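You operate a simulated robot arm through the tools that you are given. There is no shell and no other tool. Be economical: measure what you need, move in short steps, check, and stop when the job is done.

Carry out the task below with a simulated robot arm. There is one attempt and no reset: what you move stays moved.

## Task
Click the mouse, type the yellow tent card's code and press OK.

The check looks at the end state, three seconds after you hand in, the way a careful person would. Anything else that was tipped, shoved, dropped, spilled or broken makes it a failure.

## Robot
A 6-joint arm with a two-finger parallel gripper, fixed in place. Base frame: the origin is at the foot of the arm, x ahead of it, y to its left, z up; the work surface is at about z = 0.75. Readings come in m, degrees, newtons and seconds.
With the tool pointing down near the work surface it reaches from about 0.46 to 0.88 m from the base axis. Its first joint turns from -115.0 to 115.0 degrees. Payload 4.2 kg.
The TCP is the grasp point between the finger pads, 0.023 m short of the fingertips. In the tool frame z runs along the fingers and y along their closing line. The gripper opens to 0.094 m. The fingers are 0.038 m wide and 0.01 m thick; the gripper's body (0.054 by 0.096 m) begins 0.039 m behind the TCP.
Orientation is told as [roll, pitch, yaw] about the base's x, y, z axes, in that order, counted from this pose: with the fingers straight down and closing along the base's y, the tool's x points along the base's -x, its y along +y and its z along -z.

## Interface
- The arm moves only by the tool arm_command. Its argument "increments" is a list of rows, each a list of 7 numbers: the shift along the tool's x, y, z in m, then the turn, a rotation vector about the tool's x, y, z in degrees, then the gripper command, from -1 (fully open) to 1 (shut), values between in proportion. In form: [[dx, dy, dz, ax, ay, az, grip], ...]. A call has 1 to 20 rows; each row shifts and turns the commanded pose from where the row before left it, along the tool's axes as they then stand. A row lasts 0.2 s, in which the tool goes at most 0.05 m and 8.6 degrees; a call with a longer step from one row to the next is refused whole, and so is a gripper value outside its range. Where a pose cannot be reached the arm comes as near as it can. A force on the tool above 40 N (or 10 N above the force at the start of the call, whichever is more), or a blocked arm, ends the call early, and 0.2 s more pass. The fingers move at their own pace (about 0.108 m/s each) and stop on an object; they squeeze with about 39 N. The grip force told is the motor's: it shows also when the fingers shut on nothing. Time passes only in rows, and 0.2 s behind the last, so rows that do not move let the fingers close. It gives the time, the measured TCP pose, the force on the tool (base axes), the opening and the grip force at its end, in the units of the frame above (readings bear some noise).
- Cameras (640 x 400 px; columns grow to the right, rows downward): "scene" is fixed at [0.2187, 0.5109, 1.484]; the picture's right is [-0.59, -0.81, 0.00], its down [-0.58, 0.43, -0.70] and it looks along [0.56, -0.41, -0.72] (base axes); focal length 348 px, centre (320, 200). "wrist" rides on the gripper at [0.086, 0.016, -0.075] in the tool frame; the picture's right is [-0.18, 0.98, 0.00], its down [-0.58, -0.11, -0.81] and it looks along [-0.79, -0.15, 0.59] (tool axes); focal length 243 px, centre (320, 200). There is no depth. A picture from a camera that has moved, and an enlarged one, comes with that camera's place and axes in the base frame and with its lens. The place of the scene camera against the robot may be out by one fixed shift of up to 0.018 m in any direction.
- camera(camera): a new picture of that camera. The clock stands still meanwhile.
- slide_trunk(by): slides the trunk up (or, below 0, down) by that many m; the arm rides with it, the base frame stays. It gives what a move gives, with no picture.
- close_up(camera, box): a new picture of the part [left, top, right, bottom] of that camera's present view, enlarged. The clock stands still meanwhile.
- job_done(): hands the job in; it is judged then, once.

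Work in short steps. Places have to be worked out from the pictures, the camera data and where the tool is seen: move nearer, look again, correct. Check each grasp and each placing, and mend what went wrong. You have 120 turns and 76 pictures in all, those below and enlarged ones among them. Open the gripper and draw the arm clear of the work before you hand the job in, unless the task says otherwise; then end with one line.

The tools are called after ">>>" as a command line: name --pt "numbers of a row" for each row, then --argument value for the rest, lists and objects as JSON in quotes. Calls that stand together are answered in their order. arm_command: Moves the arm, as the interface text tells. Its arguments: {"type":"object","properties":{"increments":{"type":"array","items":{"type":"array","items":{"type":"number"}}}},"required":["increments"]} The other tools are called the same way: slide_trunk (by) slides the trunk up or down; camera (camera) takes a picture; close_up (camera, box) takes an enlarged picture of a part of a camera's view; job_done () hands the job in.

At the start:

```text
t: 0.0
position: [0.6016, -0.0396, 1.044]
orientation: [0.0, 0.0, 0.0]
contact_force: [0.2, 0.1, 0.3]
finger_gap: 0.0939
finger_force: 0.1
trunk travel left (down, up): [-0.675, 0.315]
```

scene: 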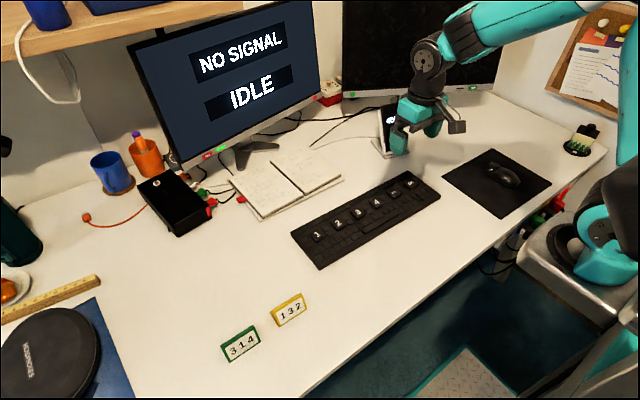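
wrist: 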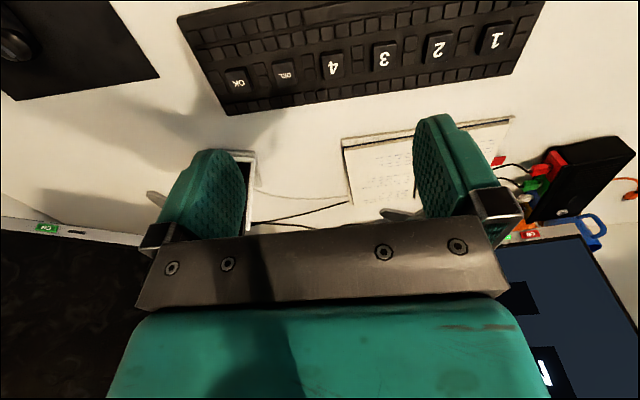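

I start by enlarging the cards and the keyboard/mouse to read the code and place the keys.

>>> close_up --camera "scene" --box '[210, 280, 320, 370]'

>>> close_up --camera "scene" --box '[280, 130, 560, 280]'

>>> close_up --camera "wrist" --box '[0, 0, 560, 130]'

```text
4.44 times, centred on (265, 325) of scene
camera zoom: at [0.2187, 0.5109, 1.484], right [-0.59, -0.81, 0.0], down [-0.58, 0.43, -0.7], along [0.56, -0.41, -0.72], focal length 1546 px, centre (564, -356)
```

zoom: 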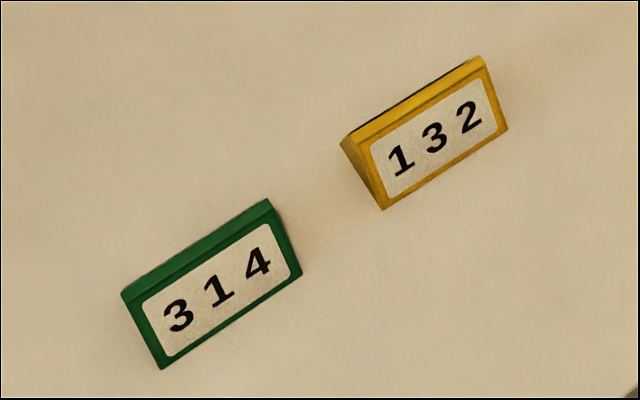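

```text
2.29 times, centred on (420, 205) of scene
camera zoom: at [0.2187, 0.5109, 1.484], right [-0.59, -0.81, 0.0], down [-0.58, 0.43, -0.7], along [0.56, -0.41, -0.72], focal length 795 px, centre (91, 189)
```

zoom: 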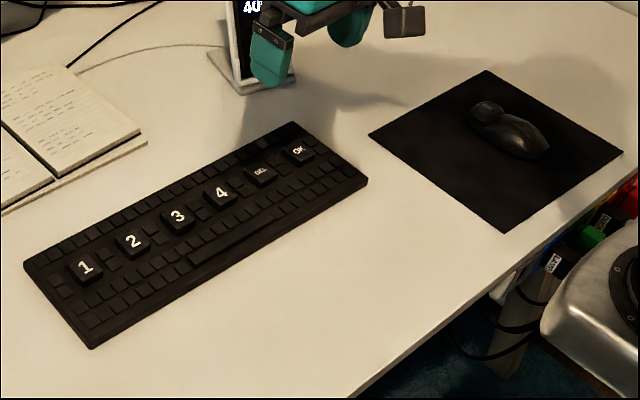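

```text
1.14 times, centred on (280, 65) of wrist
camera zoom: at [0.5163, -0.0221, 1.1185], right [0.18, 0.98, 0.0], down [0.58, -0.11, 0.81], along [0.79, -0.15, -0.59], focal length 277 px, centre (366, 354)
```

zoom: 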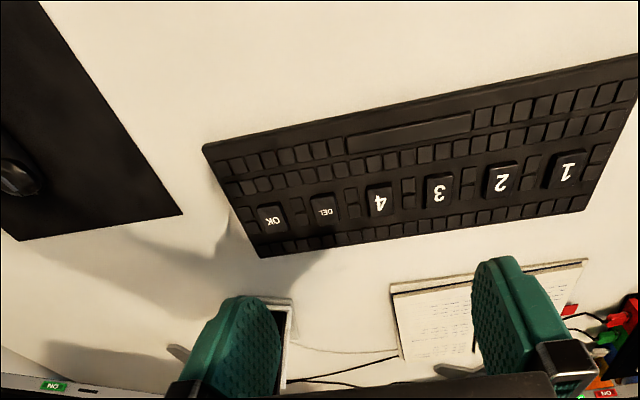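

The yellow card's code is 132. From the wrist view (key tops at z≈0.77) I get keys at x≈0.68, y: 1≈0.173, 2≈0.103, 3≈0.033, OK≈-0.175 (x 0.673); the mouse is near (0.526,-0.405). I shut the fingers and move toward the mouse to look.

>>> arm_command --pt "0.012 -0.045 0.005 0 0 0 1" --pt "0.012 -0.045 0.005 0 0 0 1" --pt "0.012 -0.045 0.005 0 0 0 1" --pt "0.012 -0.045 0.005 0 0 0 1" --pt "0.012 -0.045 0.005 0 0 0 1" --pt "0.012 -0.045 0.005 0 0 0 1" --pt "0.012 -0.045 0.005 0 0 0 1" --pt "0.012 -0.045 0.005 0 0 0 1" --pt "0 0 0 0 0 0 1"

>>> camera --camera "wrist"

>>> camera --camera "scene"

```text
t: 2.0
position: [0.5051, -0.3978, 1.0029]
orientation: [0.1, 0.0, 0.0]
contact_force: [-0.9, 1.1, -0.1]
finger_gap: 0.0
finger_force: 39.3
trunk travel left (down, up): [-0.675, 0.315]
```

```text
70 pictures are left
camera wrist: at [0.4197, -0.3823, 1.0776], right [0.18, 0.98, 0.0], down [0.58, -0.11, 0.81], along [0.79, -0.15, -0.59], focal length 243 px, centre (320, 200)
```

wrist: 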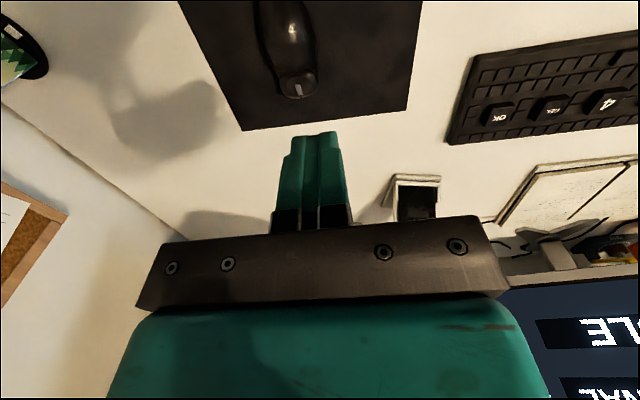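

```text
69 pictures are left
```

scene: 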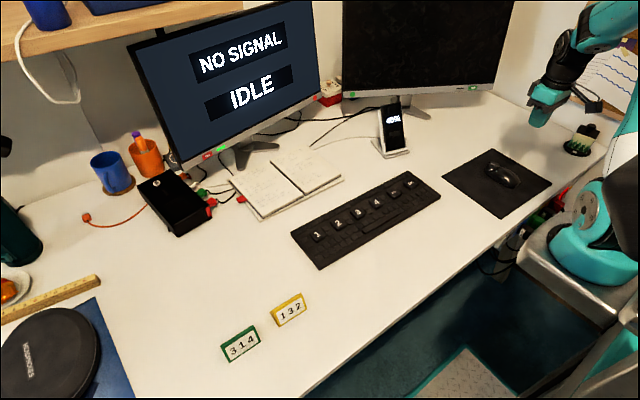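

The mouse's wheel end points to the monitor, at about (0.572,-0.44). I enlarge it.

>>> close_up --camera "wrist" --box '[200, 0, 400, 125]'

>>> close_up --camera "scene" --box '[460, 140, 556, 200]'

```text
3.20 times, centred on (300, 62) of wrist
camera zoom: at [0.4197, -0.3823, 1.0776], right [0.18, 0.98, 0.0], down [0.58, -0.11, 0.81], along [0.79, -0.15, -0.59], focal length 776 px, centre (384, 640)
```

zoom: 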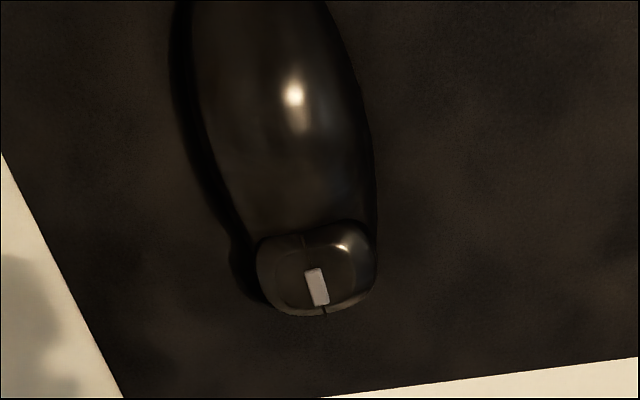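

```text
6.67 times, centred on (508, 170) of scene
camera zoom: at [0.2187, 0.5109, 1.484], right [-0.59, -0.81, 0.0], down [-0.58, 0.43, -0.7], along [0.56, -0.41, -0.72], focal length 2320 px, centre (-933, 400)
```

zoom: 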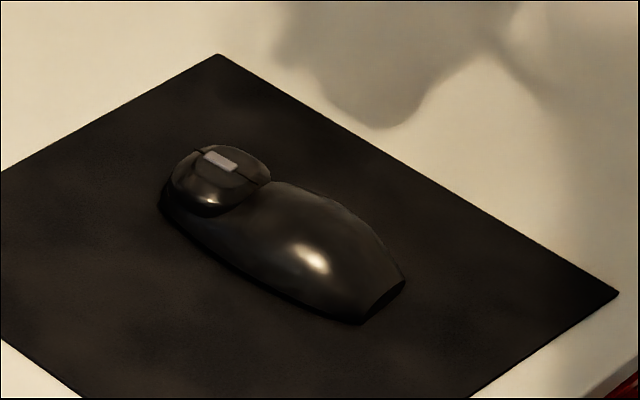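

The raised front cap with the wheel is the button, at about (0.568,-0.435). I go above its left half with tips near z≈0.82.

>>> arm_command --pt "-0.015 -0.008 0.04 0 0 0 1" --pt "-0.015 -0.008 0.04 0 0 0 1" --pt "-0.015 -0.008 0.04 0 0 0 1" --pt "-0.015 -0.008 0.036 0 0 0 1" --pt "0 0 0 0 0 0 1"

>>> camera --camera "wrist"

>>> close_up --camera "scene" --box '[440, 110, 568, 190]'

```text
t: 3.2
position: [0.5636, -0.4314, 0.8487]
orientation: [0.0, -0.1, 0.0]
contact_force: [0.3, -0.6, -0.8]
finger_gap: 0.0
finger_force: 38.6
trunk travel left (down, up): [-0.675, 0.315]
```

```text
66 pictures are left
camera wrist: at [0.4796, -0.4147, 0.9229], right [0.18, 0.98, 0.0], down [0.58, -0.11, 0.81], along [0.79, -0.15, -0.59], focal length 243 px, centre (320, 200)
```

wrist: 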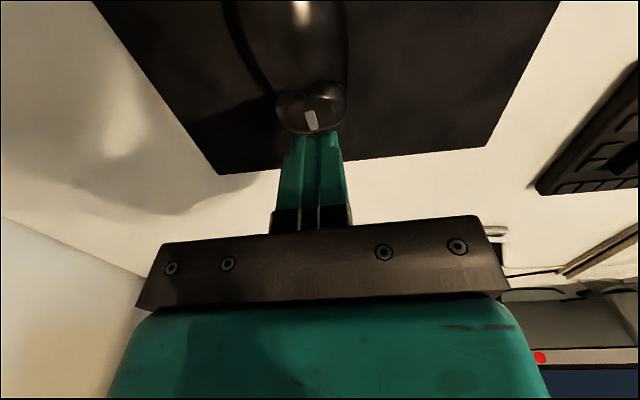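

```text
5.00 times, centred on (504, 150) of scene
camera zoom: at [0.2187, 0.5109, 1.484], right [-0.59, -0.81, 0.0], down [-0.58, 0.43, -0.7], along [0.56, -0.41, -0.72], focal length 1740 px, centre (-600, 450)
```

zoom: 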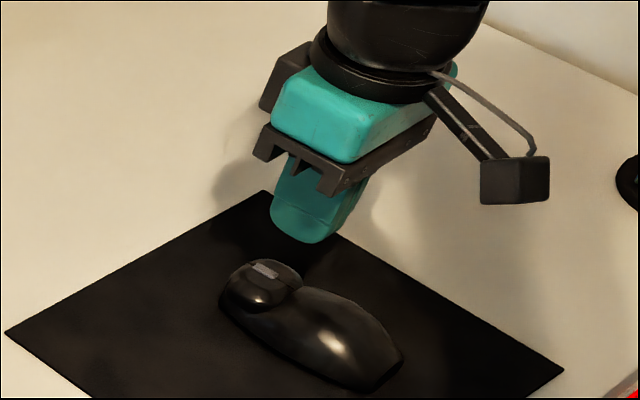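

The tips are over the cap's left half, a few cm above. I lower slowly and watch the force.

>>> arm_command --pt "0 0 0.01 0 0 0 1" --pt "0 0 0.01 0 0 0 1" --pt "0 0 0.005 0 0 0 1"

>>> close_up --camera "scene" --box '[440, 110, 568, 190]'

```text
t: 4.0
position: [0.5657, -0.4309, 0.8242]
orientation: [0.0, 0.1, 0.1]
contact_force: [0.6, 0.2, -0.2]
finger_gap: 0.0001
finger_force: 38.8
trunk travel left (down, up): [-0.675, 0.315]
```

```text
5.00 times, centred on (504, 150) of scene
camera zoom: at [0.2187, 0.5109, 1.484], right [-0.59, -0.81, 0.0], down [-0.58, 0.43, -0.7], along [0.56, -0.41, -0.72], focal length 1740 px, centre (-600, 450)
```

zoom: 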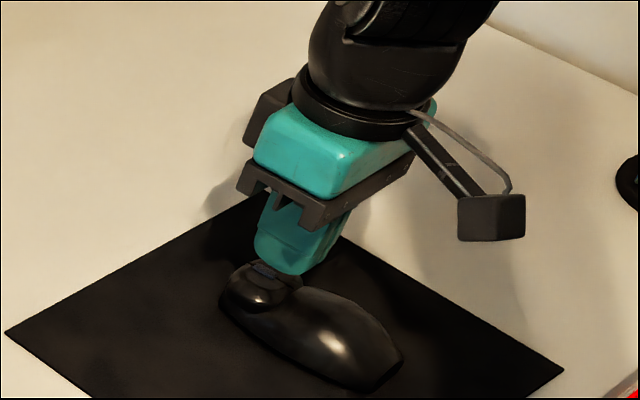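

The tips hover ~1 cm above the cap, perhaps slightly behind its centre; I nudge +x 5 mm and keep lowering in small steps.

>>> arm_command --pt "-0.005 0.002 0 0 0 0 1" --pt "0 0 0.003 0 0 0 1" --pt "0 0 0.003 0 0 0 1"

>>> camera --camera "wrist"

>>> close_up --camera "scene" --box '[472, 145, 536, 185]'

```text
t: 4.8
position: [0.5718, -0.4282, 0.816]
orientation: [0.0, 0.1, 0.0]
contact_force: [0.2, 0.0, 0.2]
finger_gap: 0.0001
finger_force: 38.7
trunk travel left (down, up): [-0.675, 0.315]
```

```text
63 pictures are left
camera wrist: at [0.4853, -0.4118, 0.8916], right [0.18, 0.98, 0.0], down [0.58, -0.11, 0.81], along [0.79, -0.15, -0.59], focal length 243 px, centre (320, 200)
```

wrist: 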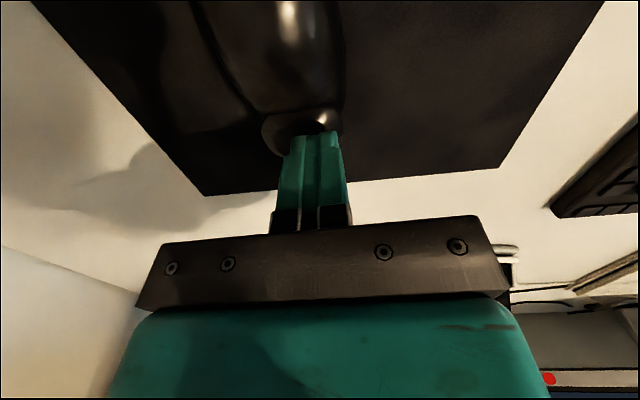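

```text
10.00 times, centred on (504, 165) of scene
camera zoom: at [0.2187, 0.5109, 1.484], right [-0.59, -0.81, 0.0], down [-0.58, 0.43, -0.7], along [0.56, -0.41, -0.72], focal length 3480 px, centre (-1520, 550)
```

zoom: 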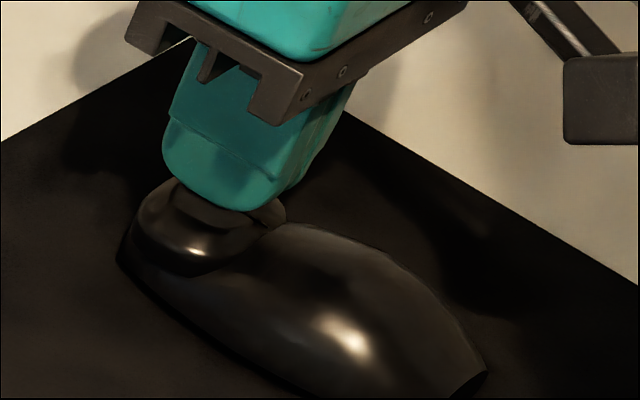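

The tips sit right over the cap. I press down in 2 mm steps.

>>> arm_command --pt "0 0 0.002 0 0 0 1" --pt "0 0 0.002 0 0 0 1" --pt "0 0 0.002 0 0 0 1"

>>> close_up --camera "scene" --box '[472, 145, 536, 185]'

```text
t: 5.6
position: [0.5709, -0.4281, 0.811]
orientation: [0.0, 0.1, 0.1]
contact_force: [-0.1, -0.2, 0.0]
finger_gap: 0.0003
finger_force: 39.0
trunk travel left (down, up): [-0.675, 0.315]
```

```text
10.00 times, centred on (504, 165) of scene
camera zoom: at [0.2187, 0.5109, 1.484], right [-0.59, -0.81, 0.0], down [-0.58, 0.43, -0.7], along [0.56, -0.41, -0.72], focal length 3480 px, centre (-1520, 550)
```

zoom: 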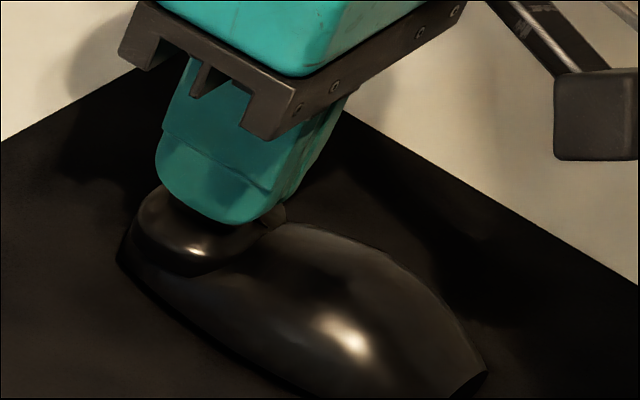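

No contact yet (tip z≈0.788). I go on in 1.5 mm steps.

>>> arm_command --pt "0 0 0.0015 0 0 0 1" --pt "0 0 0.0015 0 0 0 1" --pt "0 0 0 0 0 0 1"

>>> close_up --camera "scene" --box '[160, 10, 320, 130]'

```text
t: 6.4
position: [0.5706, -0.429, 0.8082]
orientation: [0.1, 0.0, 0.0]
contact_force: [-0.1, -0.2, -0.5]
finger_gap: 0.0004
finger_force: 38.9
trunk travel left (down, up): [-0.675, 0.315]
```

```text
3.33 times, centred on (240, 70) of scene
camera zoom: at [0.2187, 0.5109, 1.484], right [-0.59, -0.81, 0.0], down [-0.58, 0.43, -0.7], along [0.56, -0.41, -0.72], focal length 1160 px, centre (587, 633)
```

zoom: 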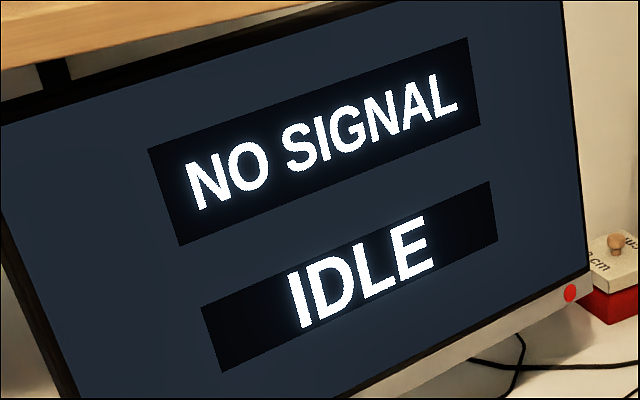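

Still free. Continue lowering.

>>> arm_command --pt "0 0 0.0015 0 0 0 1" --pt "0 0 0.0015 0 0 0 1" --pt "0 0 0 0 0 0 1"

>>> close_up --camera "scene" --box '[472, 145, 536, 185]'

```text
t: 7.2
position: [0.571, -0.4294, 0.8048]
orientation: [0.1, 0.0, -0.1]
contact_force: [0.3, -0.2, -0.2]
finger_gap: 0.0
finger_force: 39.5
trunk travel left (down, up): [-0.675, 0.315]
```

```text
10.00 times, centred on (504, 165) of scene
camera zoom: at [0.2187, 0.5109, 1.484], right [-0.59, -0.81, 0.0], down [-0.58, 0.43, -0.7], along [0.56, -0.41, -0.72], focal length 3480 px, centre (-1520, 550)
```

zoom: 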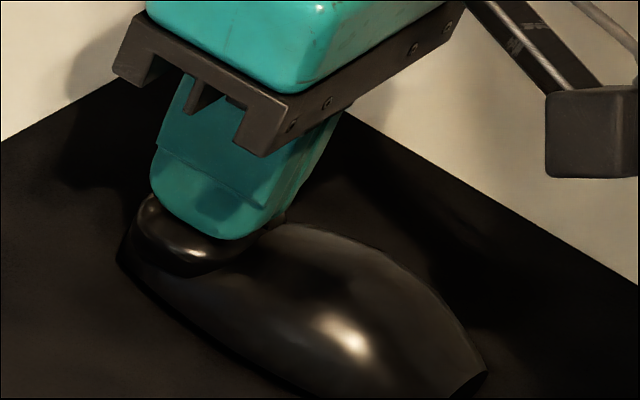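

Nearly at the cap now; keep going.

>>> arm_command --pt "0 0 0.001 0 0 0 1" --pt "0 0 0.001 0 0 0 1" --pt "0 0 0.001 0 0 0 1"

>>> close_up --camera "scene" --box '[160, 10, 320, 130]'

```text
t: 8.0
position: [0.5716, -0.4287, 0.802]
orientation: [0.0, 0.0, 0.0]
contact_force: [-0.2, -0.3, 1.4]
finger_gap: 0.0
finger_force: 39.1
trunk travel left (down, up): [-0.675, 0.315]
```

```text
3.33 times, centred on (240, 70) of scene
camera zoom: at [0.2187, 0.5109, 1.484], right [-0.59, -0.81, 0.0], down [-0.58, 0.43, -0.7], along [0.56, -0.41, -0.72], focal length 1160 px, centre (587, 633)
```

zoom: 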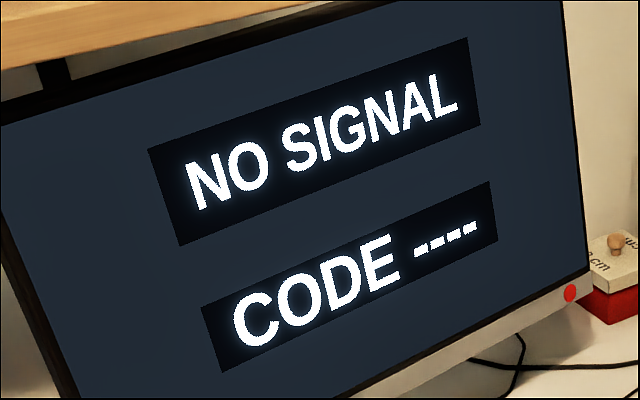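

The screen went from IDLE to CODE ----, so the click registered. I lift off and travel to above key 1.

>>> arm_command --pt "0 0 -0.02 0 0 0 1" --pt "0 0 -0.04 0 0 0 1" --pt "0 0 -0.04 0 0 0 1" --pt "-0.0078 0.043 0 0 0 0 1" --pt "-0.0078 0.043 0 0 0 0 1" --pt "-0.0078 0.043 0 0 0 0 1" --pt "-0.0078 0.043 0 0 0 0 1" --pt "-0.0078 0.043 0 0 0 0 1" --pt "-0.0078 0.043 0 0 0 0 1" --pt "-0.0078 0.043 0 0 0 0 1" --pt "-0.0078 0.043 0 0 0 0 1" --pt "-0.0078 0.043 0 0 0 0 1" --pt "-0.0078 0.043 0 0 0 0 1" --pt "-0.0078 0.043 0 0 0 0 1" --pt "-0.0078 0.043 0 0 0 0 1" --pt "-0.0078 0.043 0 0 0 0 1" --pt "-0.0078 0.043 0 0 0 0 1" --pt "0 0 0 0 0 0 1"

>>> camera --camera "wrist"

>>> camera --camera "scene"

```text
t: 11.8
position: [0.6809, 0.1738, 0.9004]
orientation: [0.1, 0.0, -0.1]
contact_force: [-0.2, -0.5, -0.7]
finger_gap: 0.0004
finger_force: 38.7
trunk travel left (down, up): [-0.675, 0.315]
```

```text
57 pictures are left
camera wrist: at [0.5952, 0.1908, 0.9742], right [0.19, 0.98, 0.0], down [0.58, -0.11, 0.81], along [0.79, -0.15, -0.59], focal length 243 px, centre (320, 200)
```

wrist: 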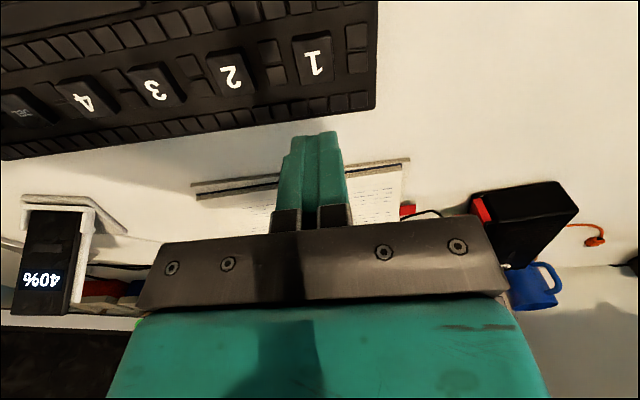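

```text
56 pictures are left
```

scene: 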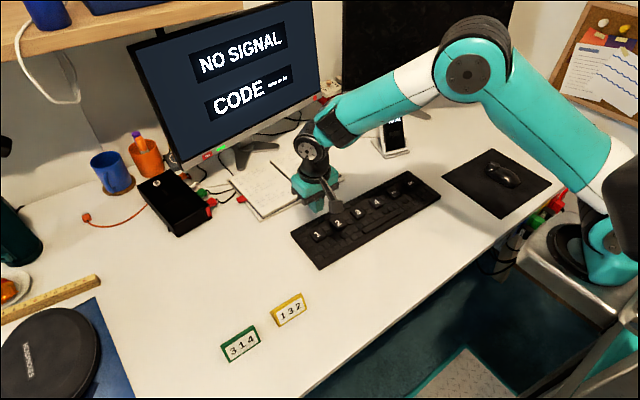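

Key 1 refines to about (0.683,0.170), 2 to (0.681,0.101), 3 to (0.679,0.031). I lower over key 1 to tip z≈0.79 and look.

>>> arm_command --pt "-0.002 -0.003 0.03 0 0 0 1" --pt "0 0 0.03 0 0 0 1" --pt "0 0 0.025 0 0 0 1" --pt "0 0 0 0 0 0 1"

>>> camera --camera "wrist"

>>> close_up --camera "scene" --box '[280, 180, 376, 240]'

```text
t: 12.8
position: [0.6812, 0.169, 0.8164]
orientation: [0.0, 0.0, 0.0]
contact_force: [-0.5, 0.4, 0.0]
finger_gap: 0.0
finger_force: 39.4
trunk travel left (down, up): [-0.675, 0.315]
```

```text
55 pictures are left
camera wrist: at [0.5959, 0.1868, 0.8911], right [0.18, 0.98, 0.0], down [0.58, -0.11, 0.81], along [0.79, -0.15, -0.59], focal length 243 px, centre (320, 200)
```

wrist: 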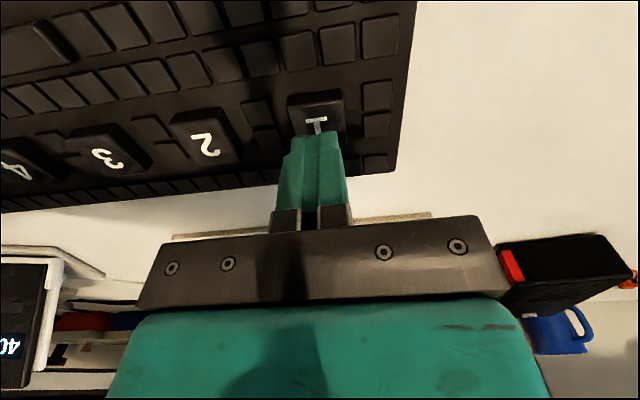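

```text
6.67 times, centred on (328, 210) of scene
camera zoom: at [0.2187, 0.5109, 1.484], right [-0.59, -0.81, 0.0], down [-0.58, 0.43, -0.7], along [0.56, -0.41, -0.72], focal length 2320 px, centre (267, 133)
```

zoom: 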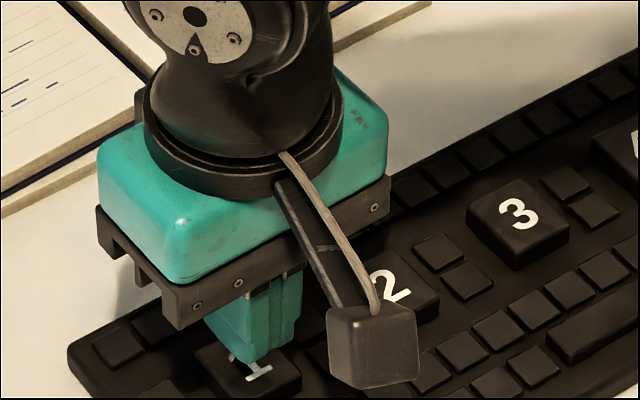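

The tips are centred on key 1 (label ray gives (0.680,0.169)). I lower in small steps.

>>> arm_command --pt "0 0 0.004 0 0 0 1" --pt "0 0 0.004 0 0 0 1" --pt "0 0 0.002 0 0 0 1" --pt "0 0 0 0 0 0 1"

>>> close_up --camera "scene" --box '[280, 180, 376, 240]'

```text
t: 13.8
position: [0.682, 0.1705, 0.8056]
orientation: [0.0, -0.1, 0.0]
contact_force: [-0.6, 0.3, 0.5]
finger_gap: 0.0
finger_force: 38.7
trunk travel left (down, up): [-0.675, 0.315]
```

```text
6.67 times, centred on (328, 210) of scene
camera zoom: at [0.2187, 0.5109, 1.484], right [-0.59, -0.81, 0.0], down [-0.58, 0.43, -0.7], along [0.56, -0.41, -0.72], focal length 2320 px, centre (267, 133)
```

zoom: 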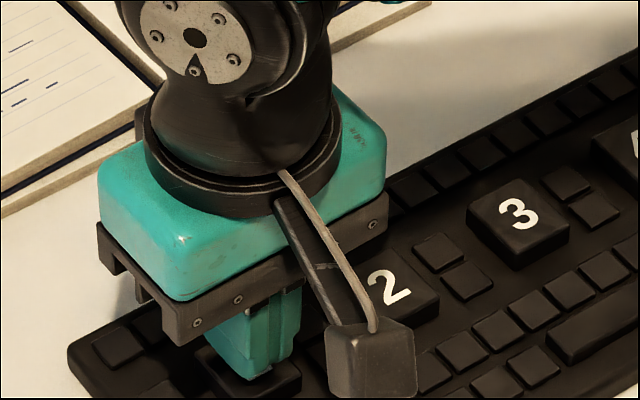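

Tip z≈0.783 and close to the key top; 1 mm steps now.

>>> arm_command --pt "0 0 0.001 0 0 0 1" --pt "0 0 0.001 0 0 0 1" --pt "0 0 0.001 0 0 0 1" --pt "0 0 0.001 0 0 0 1"

>>> close_up --camera "scene" --box '[160, 10, 320, 130]'

```text
t: 14.8
position: [0.6819, 0.17, 0.8013]
orientation: [0.1, 0.0, 0.0]
contact_force: [-0.2, -0.6, 1.0]
finger_gap: 0.0001
finger_force: 39.4
trunk travel left (down, up): [-0.675, 0.315]
```

```text
3.33 times, centred on (240, 70) of scene
camera zoom: at [0.2187, 0.5109, 1.484], right [-0.59, -0.81, 0.0], down [-0.58, 0.43, -0.7], along [0.56, -0.41, -0.72], focal length 1160 px, centre (587, 633)
```

zoom: 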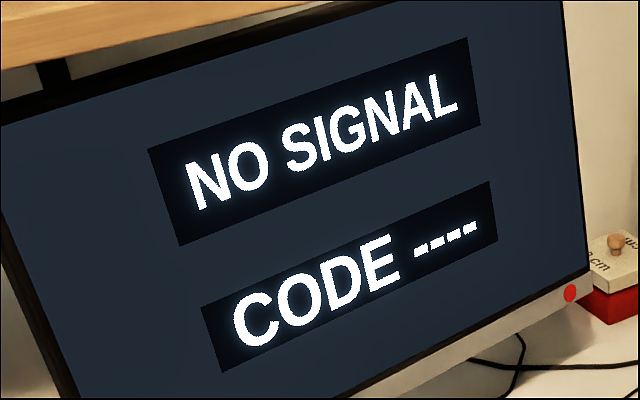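

Not registered yet; a little lower.

>>> arm_command --pt "0 0 0.001 0 0 0 1" --pt "0 0 0.001 0 0 0 1"

>>> close_up --camera "scene" --box '[160, 10, 320, 130]'

```text
t: 15.4
position: [0.6825, 0.1693, 0.8]
orientation: [0.0, 0.1, 0.0]
contact_force: [0.8, 1.3, 0.7]
finger_gap: 0.0002
finger_force: 39.2
trunk travel left (down, up): [-0.675, 0.315]
```

```text
3.33 times, centred on (240, 70) of scene
camera zoom: at [0.2187, 0.5109, 1.484], right [-0.59, -0.81, 0.0], down [-0.58, 0.43, -0.7], along [0.56, -0.41, -0.72], focal length 1160 px, centre (587, 633)
```

zoom: 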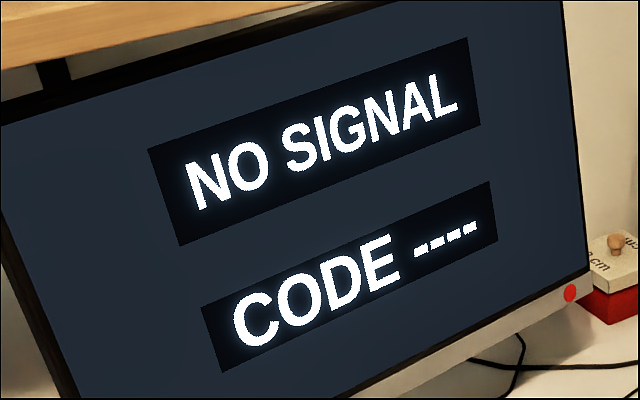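

Tip z≈0.777, still nothing; continue.

>>> arm_command --pt "0 0 0.001 0 0 0 1" --pt "0 0 0.001 0 0 0 1"

>>> close_up --camera "scene" --box '[160, 10, 360, 260]'

```text
t: 16.0
position: [0.6823, 0.1702, 0.7988]
orientation: [-0.1, -0.1, -0.1]
contact_force: [0.6, -1.3, 1.2]
finger_gap: 0.0
finger_force: 38.9
trunk travel left (down, up): [-0.675, 0.315]
```

```text
1.60 times, centred on (260, 135) of scene
camera zoom: at [0.2187, 0.5109, 1.484], right [-0.59, -0.81, 0.0], down [-0.58, 0.43, -0.7], along [0.56, -0.41, -0.72], focal length 557 px, centre (416, 304)
```

zoom: 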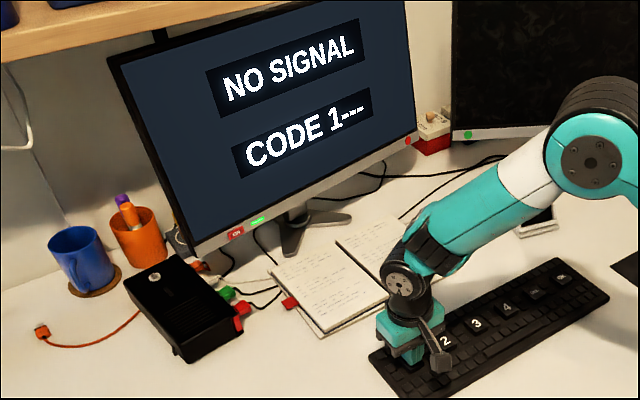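

1 registered at TCP z≈0.798. I lift, move over key 3, and lower to just above the press height.

>>> arm_command --pt "0 0 -0.02 0 0 0 1" --pt "0 0 -0.02 0 0 0 1" --pt "0.001 -0.035 0 0 0 0 1" --pt "0.001 -0.035 0 0 0 0 1" --pt "0.001 -0.035 0 0 0 0 1" --pt "0 -0.034 0 0 0 0 1" --pt "0 0 0.02 0 0 0 1" --pt "0 0 0 0 0 0 1"

>>> camera --camera "wrist"

>>> close_up --camera "scene" --box '[160, 10, 360, 260]'

```text
t: 17.8
position: [0.6775, 0.032, 0.8189]
orientation: [-0.1, -0.1, 0.0]
contact_force: [0.2, 0.3, -0.5]
finger_gap: 0.0001
finger_force: 39.0
trunk travel left (down, up): [-0.675, 0.315]
```

```text
49 pictures are left
camera wrist: at [0.5921, 0.0481, 0.8944], right [0.18, 0.98, 0.0], down [0.58, -0.11, 0.81], along [0.79, -0.15, -0.59], focal length 243 px, centre (320, 200)
```

wrist: 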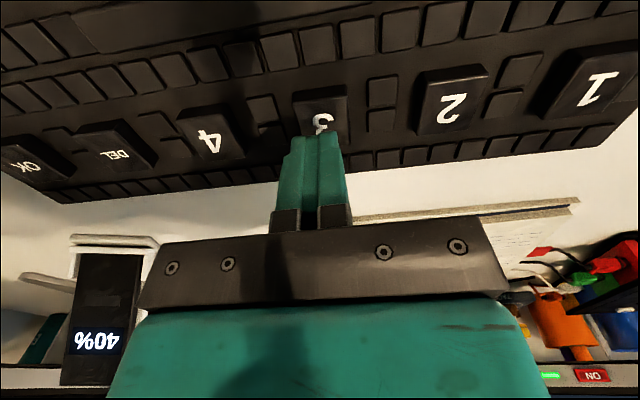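

```text
1.60 times, centred on (260, 135) of scene
camera zoom: at [0.2187, 0.5109, 1.484], right [-0.59, -0.81, 0.0], down [-0.58, 0.43, -0.7], along [0.56, -0.41, -0.72], focal length 557 px, centre (416, 304)
```

zoom: 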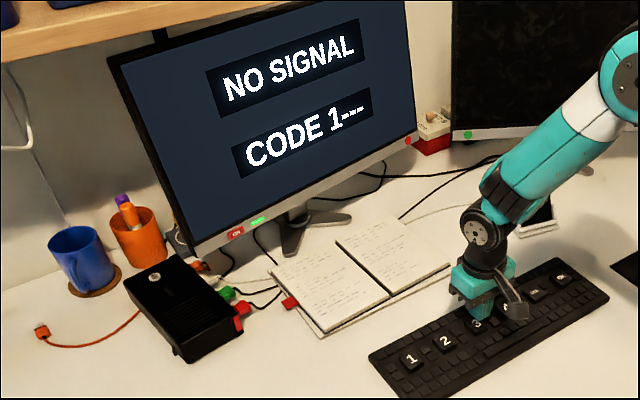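

Still a single 1 and the tips are centred on key 3. I press down to z≈0.798.

>>> arm_command --pt "0 0 0.008 0 0 0 1" --pt "0 0 0.006 0 0 0 1" --pt "0 0 0.003 0 0 0 1" --pt "0 0 0.002 0 0 0 1" --pt "0 0 0.001 0 0 0 1"

>>> close_up --camera "scene" --box '[160, 10, 320, 130]'

```text
t: 19.0
position: [0.6788, 0.0312, 0.7995]
orientation: [0.0, -0.1, -0.1]
contact_force: [-1.0, -0.2, 2.0]
finger_gap: 0.0
finger_force: 39.5
trunk travel left (down, up): [-0.675, 0.315]
```

```text
3.33 times, centred on (240, 70) of scene
camera zoom: at [0.2187, 0.5109, 1.484], right [-0.59, -0.81, 0.0], down [-0.58, 0.43, -0.7], along [0.56, -0.41, -0.72], focal length 1160 px, centre (587, 633)
```

zoom: 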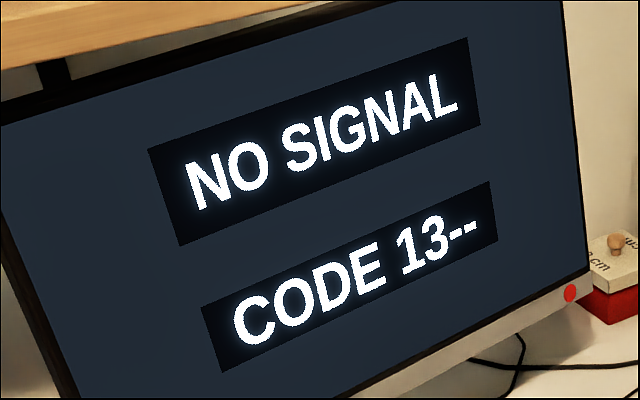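

13 is entered. I lift and move over key 2 at (0.681,0.101), stopping short of pressing.

>>> arm_command --pt "0 0 -0.02 0 0 0 1" --pt "0 0 -0.02 0 0 0 1" --pt "-0.001 0.035 0 0 0 0 1" --pt "-0.001 0.035 0 0 0 0 1" --pt "0 0 0.02 0 0 0 1" --pt "0 0 0 0 0 0 1"

>>> camera --camera "wrist"

```text
t: 20.4
position: [0.6829, 0.1007, 0.8189]
orientation: [0.0, 0.0, 0.0]
contact_force: [0.2, -0.2, 0.2]
finger_gap: 0.0
finger_force: 39.6
trunk travel left (down, up): [-0.675, 0.315]
```

```text
46 pictures are left
camera wrist: at [0.5961, 0.1174, 0.8936], right [0.18, 0.98, 0.0], down [0.58, -0.11, 0.81], along [0.79, -0.15, -0.59], focal length 243 px, centre (320, 200)
```

wrist: 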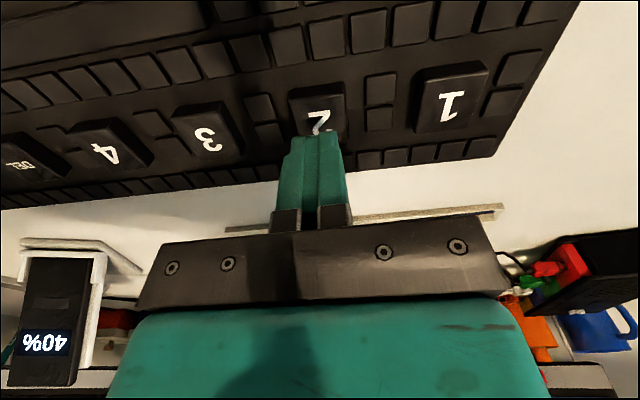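

Centred on key 2; press.

>>> arm_command --pt "0 0 0.008 0 0 0 1" --pt "0 0 0.006 0 0 0 1" --pt "0 0 0.003 0 0 0 1" --pt "0 0 0.002 0 0 0 1" --pt "0 0 0.001 0 0 0 1"

>>> close_up --camera "scene" --box '[160, 10, 320, 130]'

```text
t: 21.6
position: [0.6797, 0.1022, 0.7986]
orientation: [-0.1, -0.1, 0.0]
contact_force: [-1.3, 0.6, 1.1]
finger_gap: 0.0
finger_force: 38.8
trunk travel left (down, up): [-0.675, 0.315]
```

```text
3.33 times, centred on (240, 70) of scene
camera zoom: at [0.2187, 0.5109, 1.484], right [-0.59, -0.81, 0.0], down [-0.58, 0.43, -0.7], along [0.56, -0.41, -0.72], focal length 1160 px, centre (587, 633)
```

zoom: 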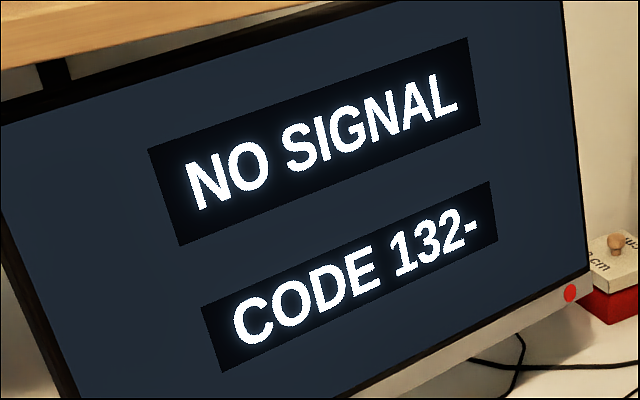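

132 is entered. I lift and move over OK at about (0.674,-0.176).

>>> arm_command --pt "0 0 -0.02 0 0 0 1" --pt "0 0 -0.025 0 0 0 1" --pt "0.001 -0.0396 0 0 0 0 1" --pt "0.001 -0.0396 0 0 0 0 1" --pt "0.001 -0.0396 0 0 0 0 1" --pt "0.001 -0.0396 0 0 0 0 1" --pt "0.001 -0.0396 0 0 0 0 1" --pt "0.001 -0.0396 0 0 0 0 1" --pt "0.001 -0.0396 0 0 0 0 1" --pt "0 0 0.025 0 0 0 1" --pt "0 0 0 0 0 0 1"

>>> camera --camera "wrist"

```text
t: 24.0
position: [0.6749, -0.1762, 0.8183]
orientation: [0.0, 0.0, 0.1]
contact_force: [-0.2, 0.9, -0.5]
finger_gap: 0.0
finger_force: 39.0
trunk travel left (down, up): [-0.675, 0.315]
```

```text
44 pictures are left
camera wrist: at [0.5889, -0.1599, 0.8926], right [0.18, 0.98, 0.0], down [0.58, -0.11, 0.81], along [0.79, -0.15, -0.59], focal length 243 px, centre (320, 200)
```

wrist: 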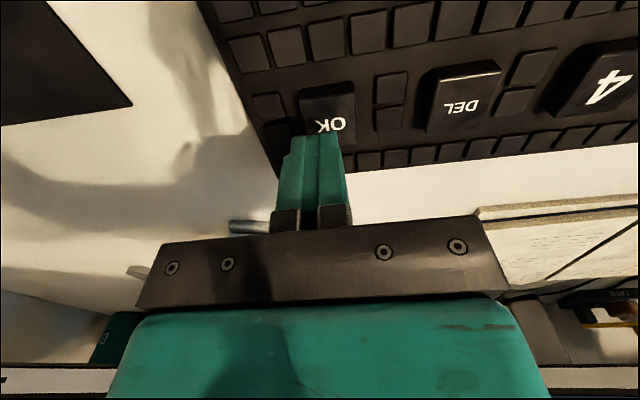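

OK's label is at about (0.675,-0.170), so I shift +6 mm in y and press.

>>> arm_command --pt "0 0.006 0 0 0 0 1" --pt "0 0 0.008 0 0 0 1" --pt "0 0 0.006 0 0 0 1" --pt "0 0 0.003 0 0 0 1" --pt "0 0 0.002 0 0 0 1" --pt "0 0 0.001 0 0 0 1"

>>> close_up --camera "scene" --box '[160, 10, 320, 130]'

```text
t: 25.4
position: [0.6748, -0.1701, 0.7988]
orientation: [0.0, 0.0, -0.1]
contact_force: [0.0, -1.4, 1.5]
finger_gap: 0.0
finger_force: 38.5
trunk travel left (down, up): [-0.675, 0.315]
```

```text
3.33 times, centred on (240, 70) of scene
camera zoom: at [0.2187, 0.5109, 1.484], right [-0.59, -0.81, 0.0], down [-0.58, 0.43, -0.7], along [0.56, -0.41, -0.72], focal length 1160 px, centre (587, 633)
```

zoom: 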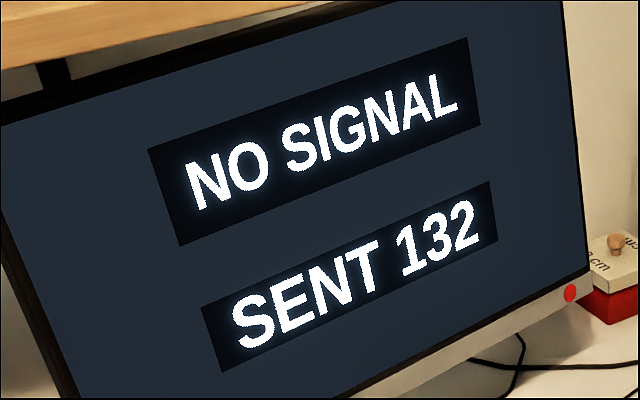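

The screen shows SENT 132. I raise the arm well clear, open the gripper, and check the scene.

>>> arm_command --pt "0 0 -0.03 0 0 0 1" --pt "0 0 -0.045 0 0 0 1" --pt "0 0 -0.045 0 0 0 1" --pt "0 0 -0.045 0 0 0 -1" --pt "0.02 0 -0.04 0 0 0 -1" --pt "0.02 0 -0.03 0 0 0 -1" --pt "0 0 0 0 0 0 -1" --pt "0 0 0 0 0 0 -1"

>>> camera --camera "scene"

```text
t: 27.2
position: [0.6322, -0.1716, 1.0325]
orientation: [0.0, -0.1, 0.1]
contact_force: [0.2, 0.3, 0.2]
finger_gap: 0.094
finger_force: 0.1
trunk travel left (down, up): [-0.675, 0.315]
```

```text
42 pictures are left
```

scene: 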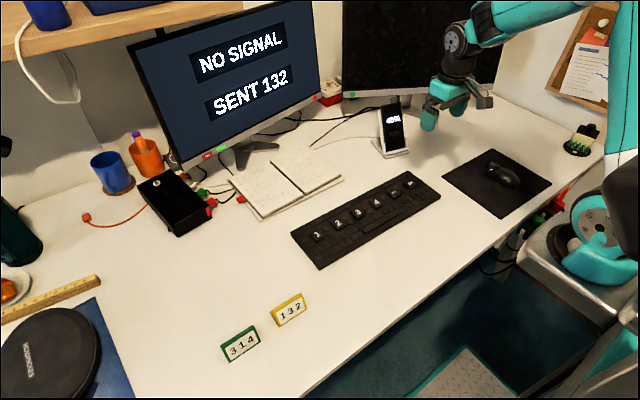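

All is in place, the arm is clear and the gripper open; I hand in.

>>> job_done

```text
The job is handed in.
```

I clicked the mouse, typed the yellow card's code 132 and pressed OK; the screen now reads "SENT 132", and nothing else on the desk looks moved.
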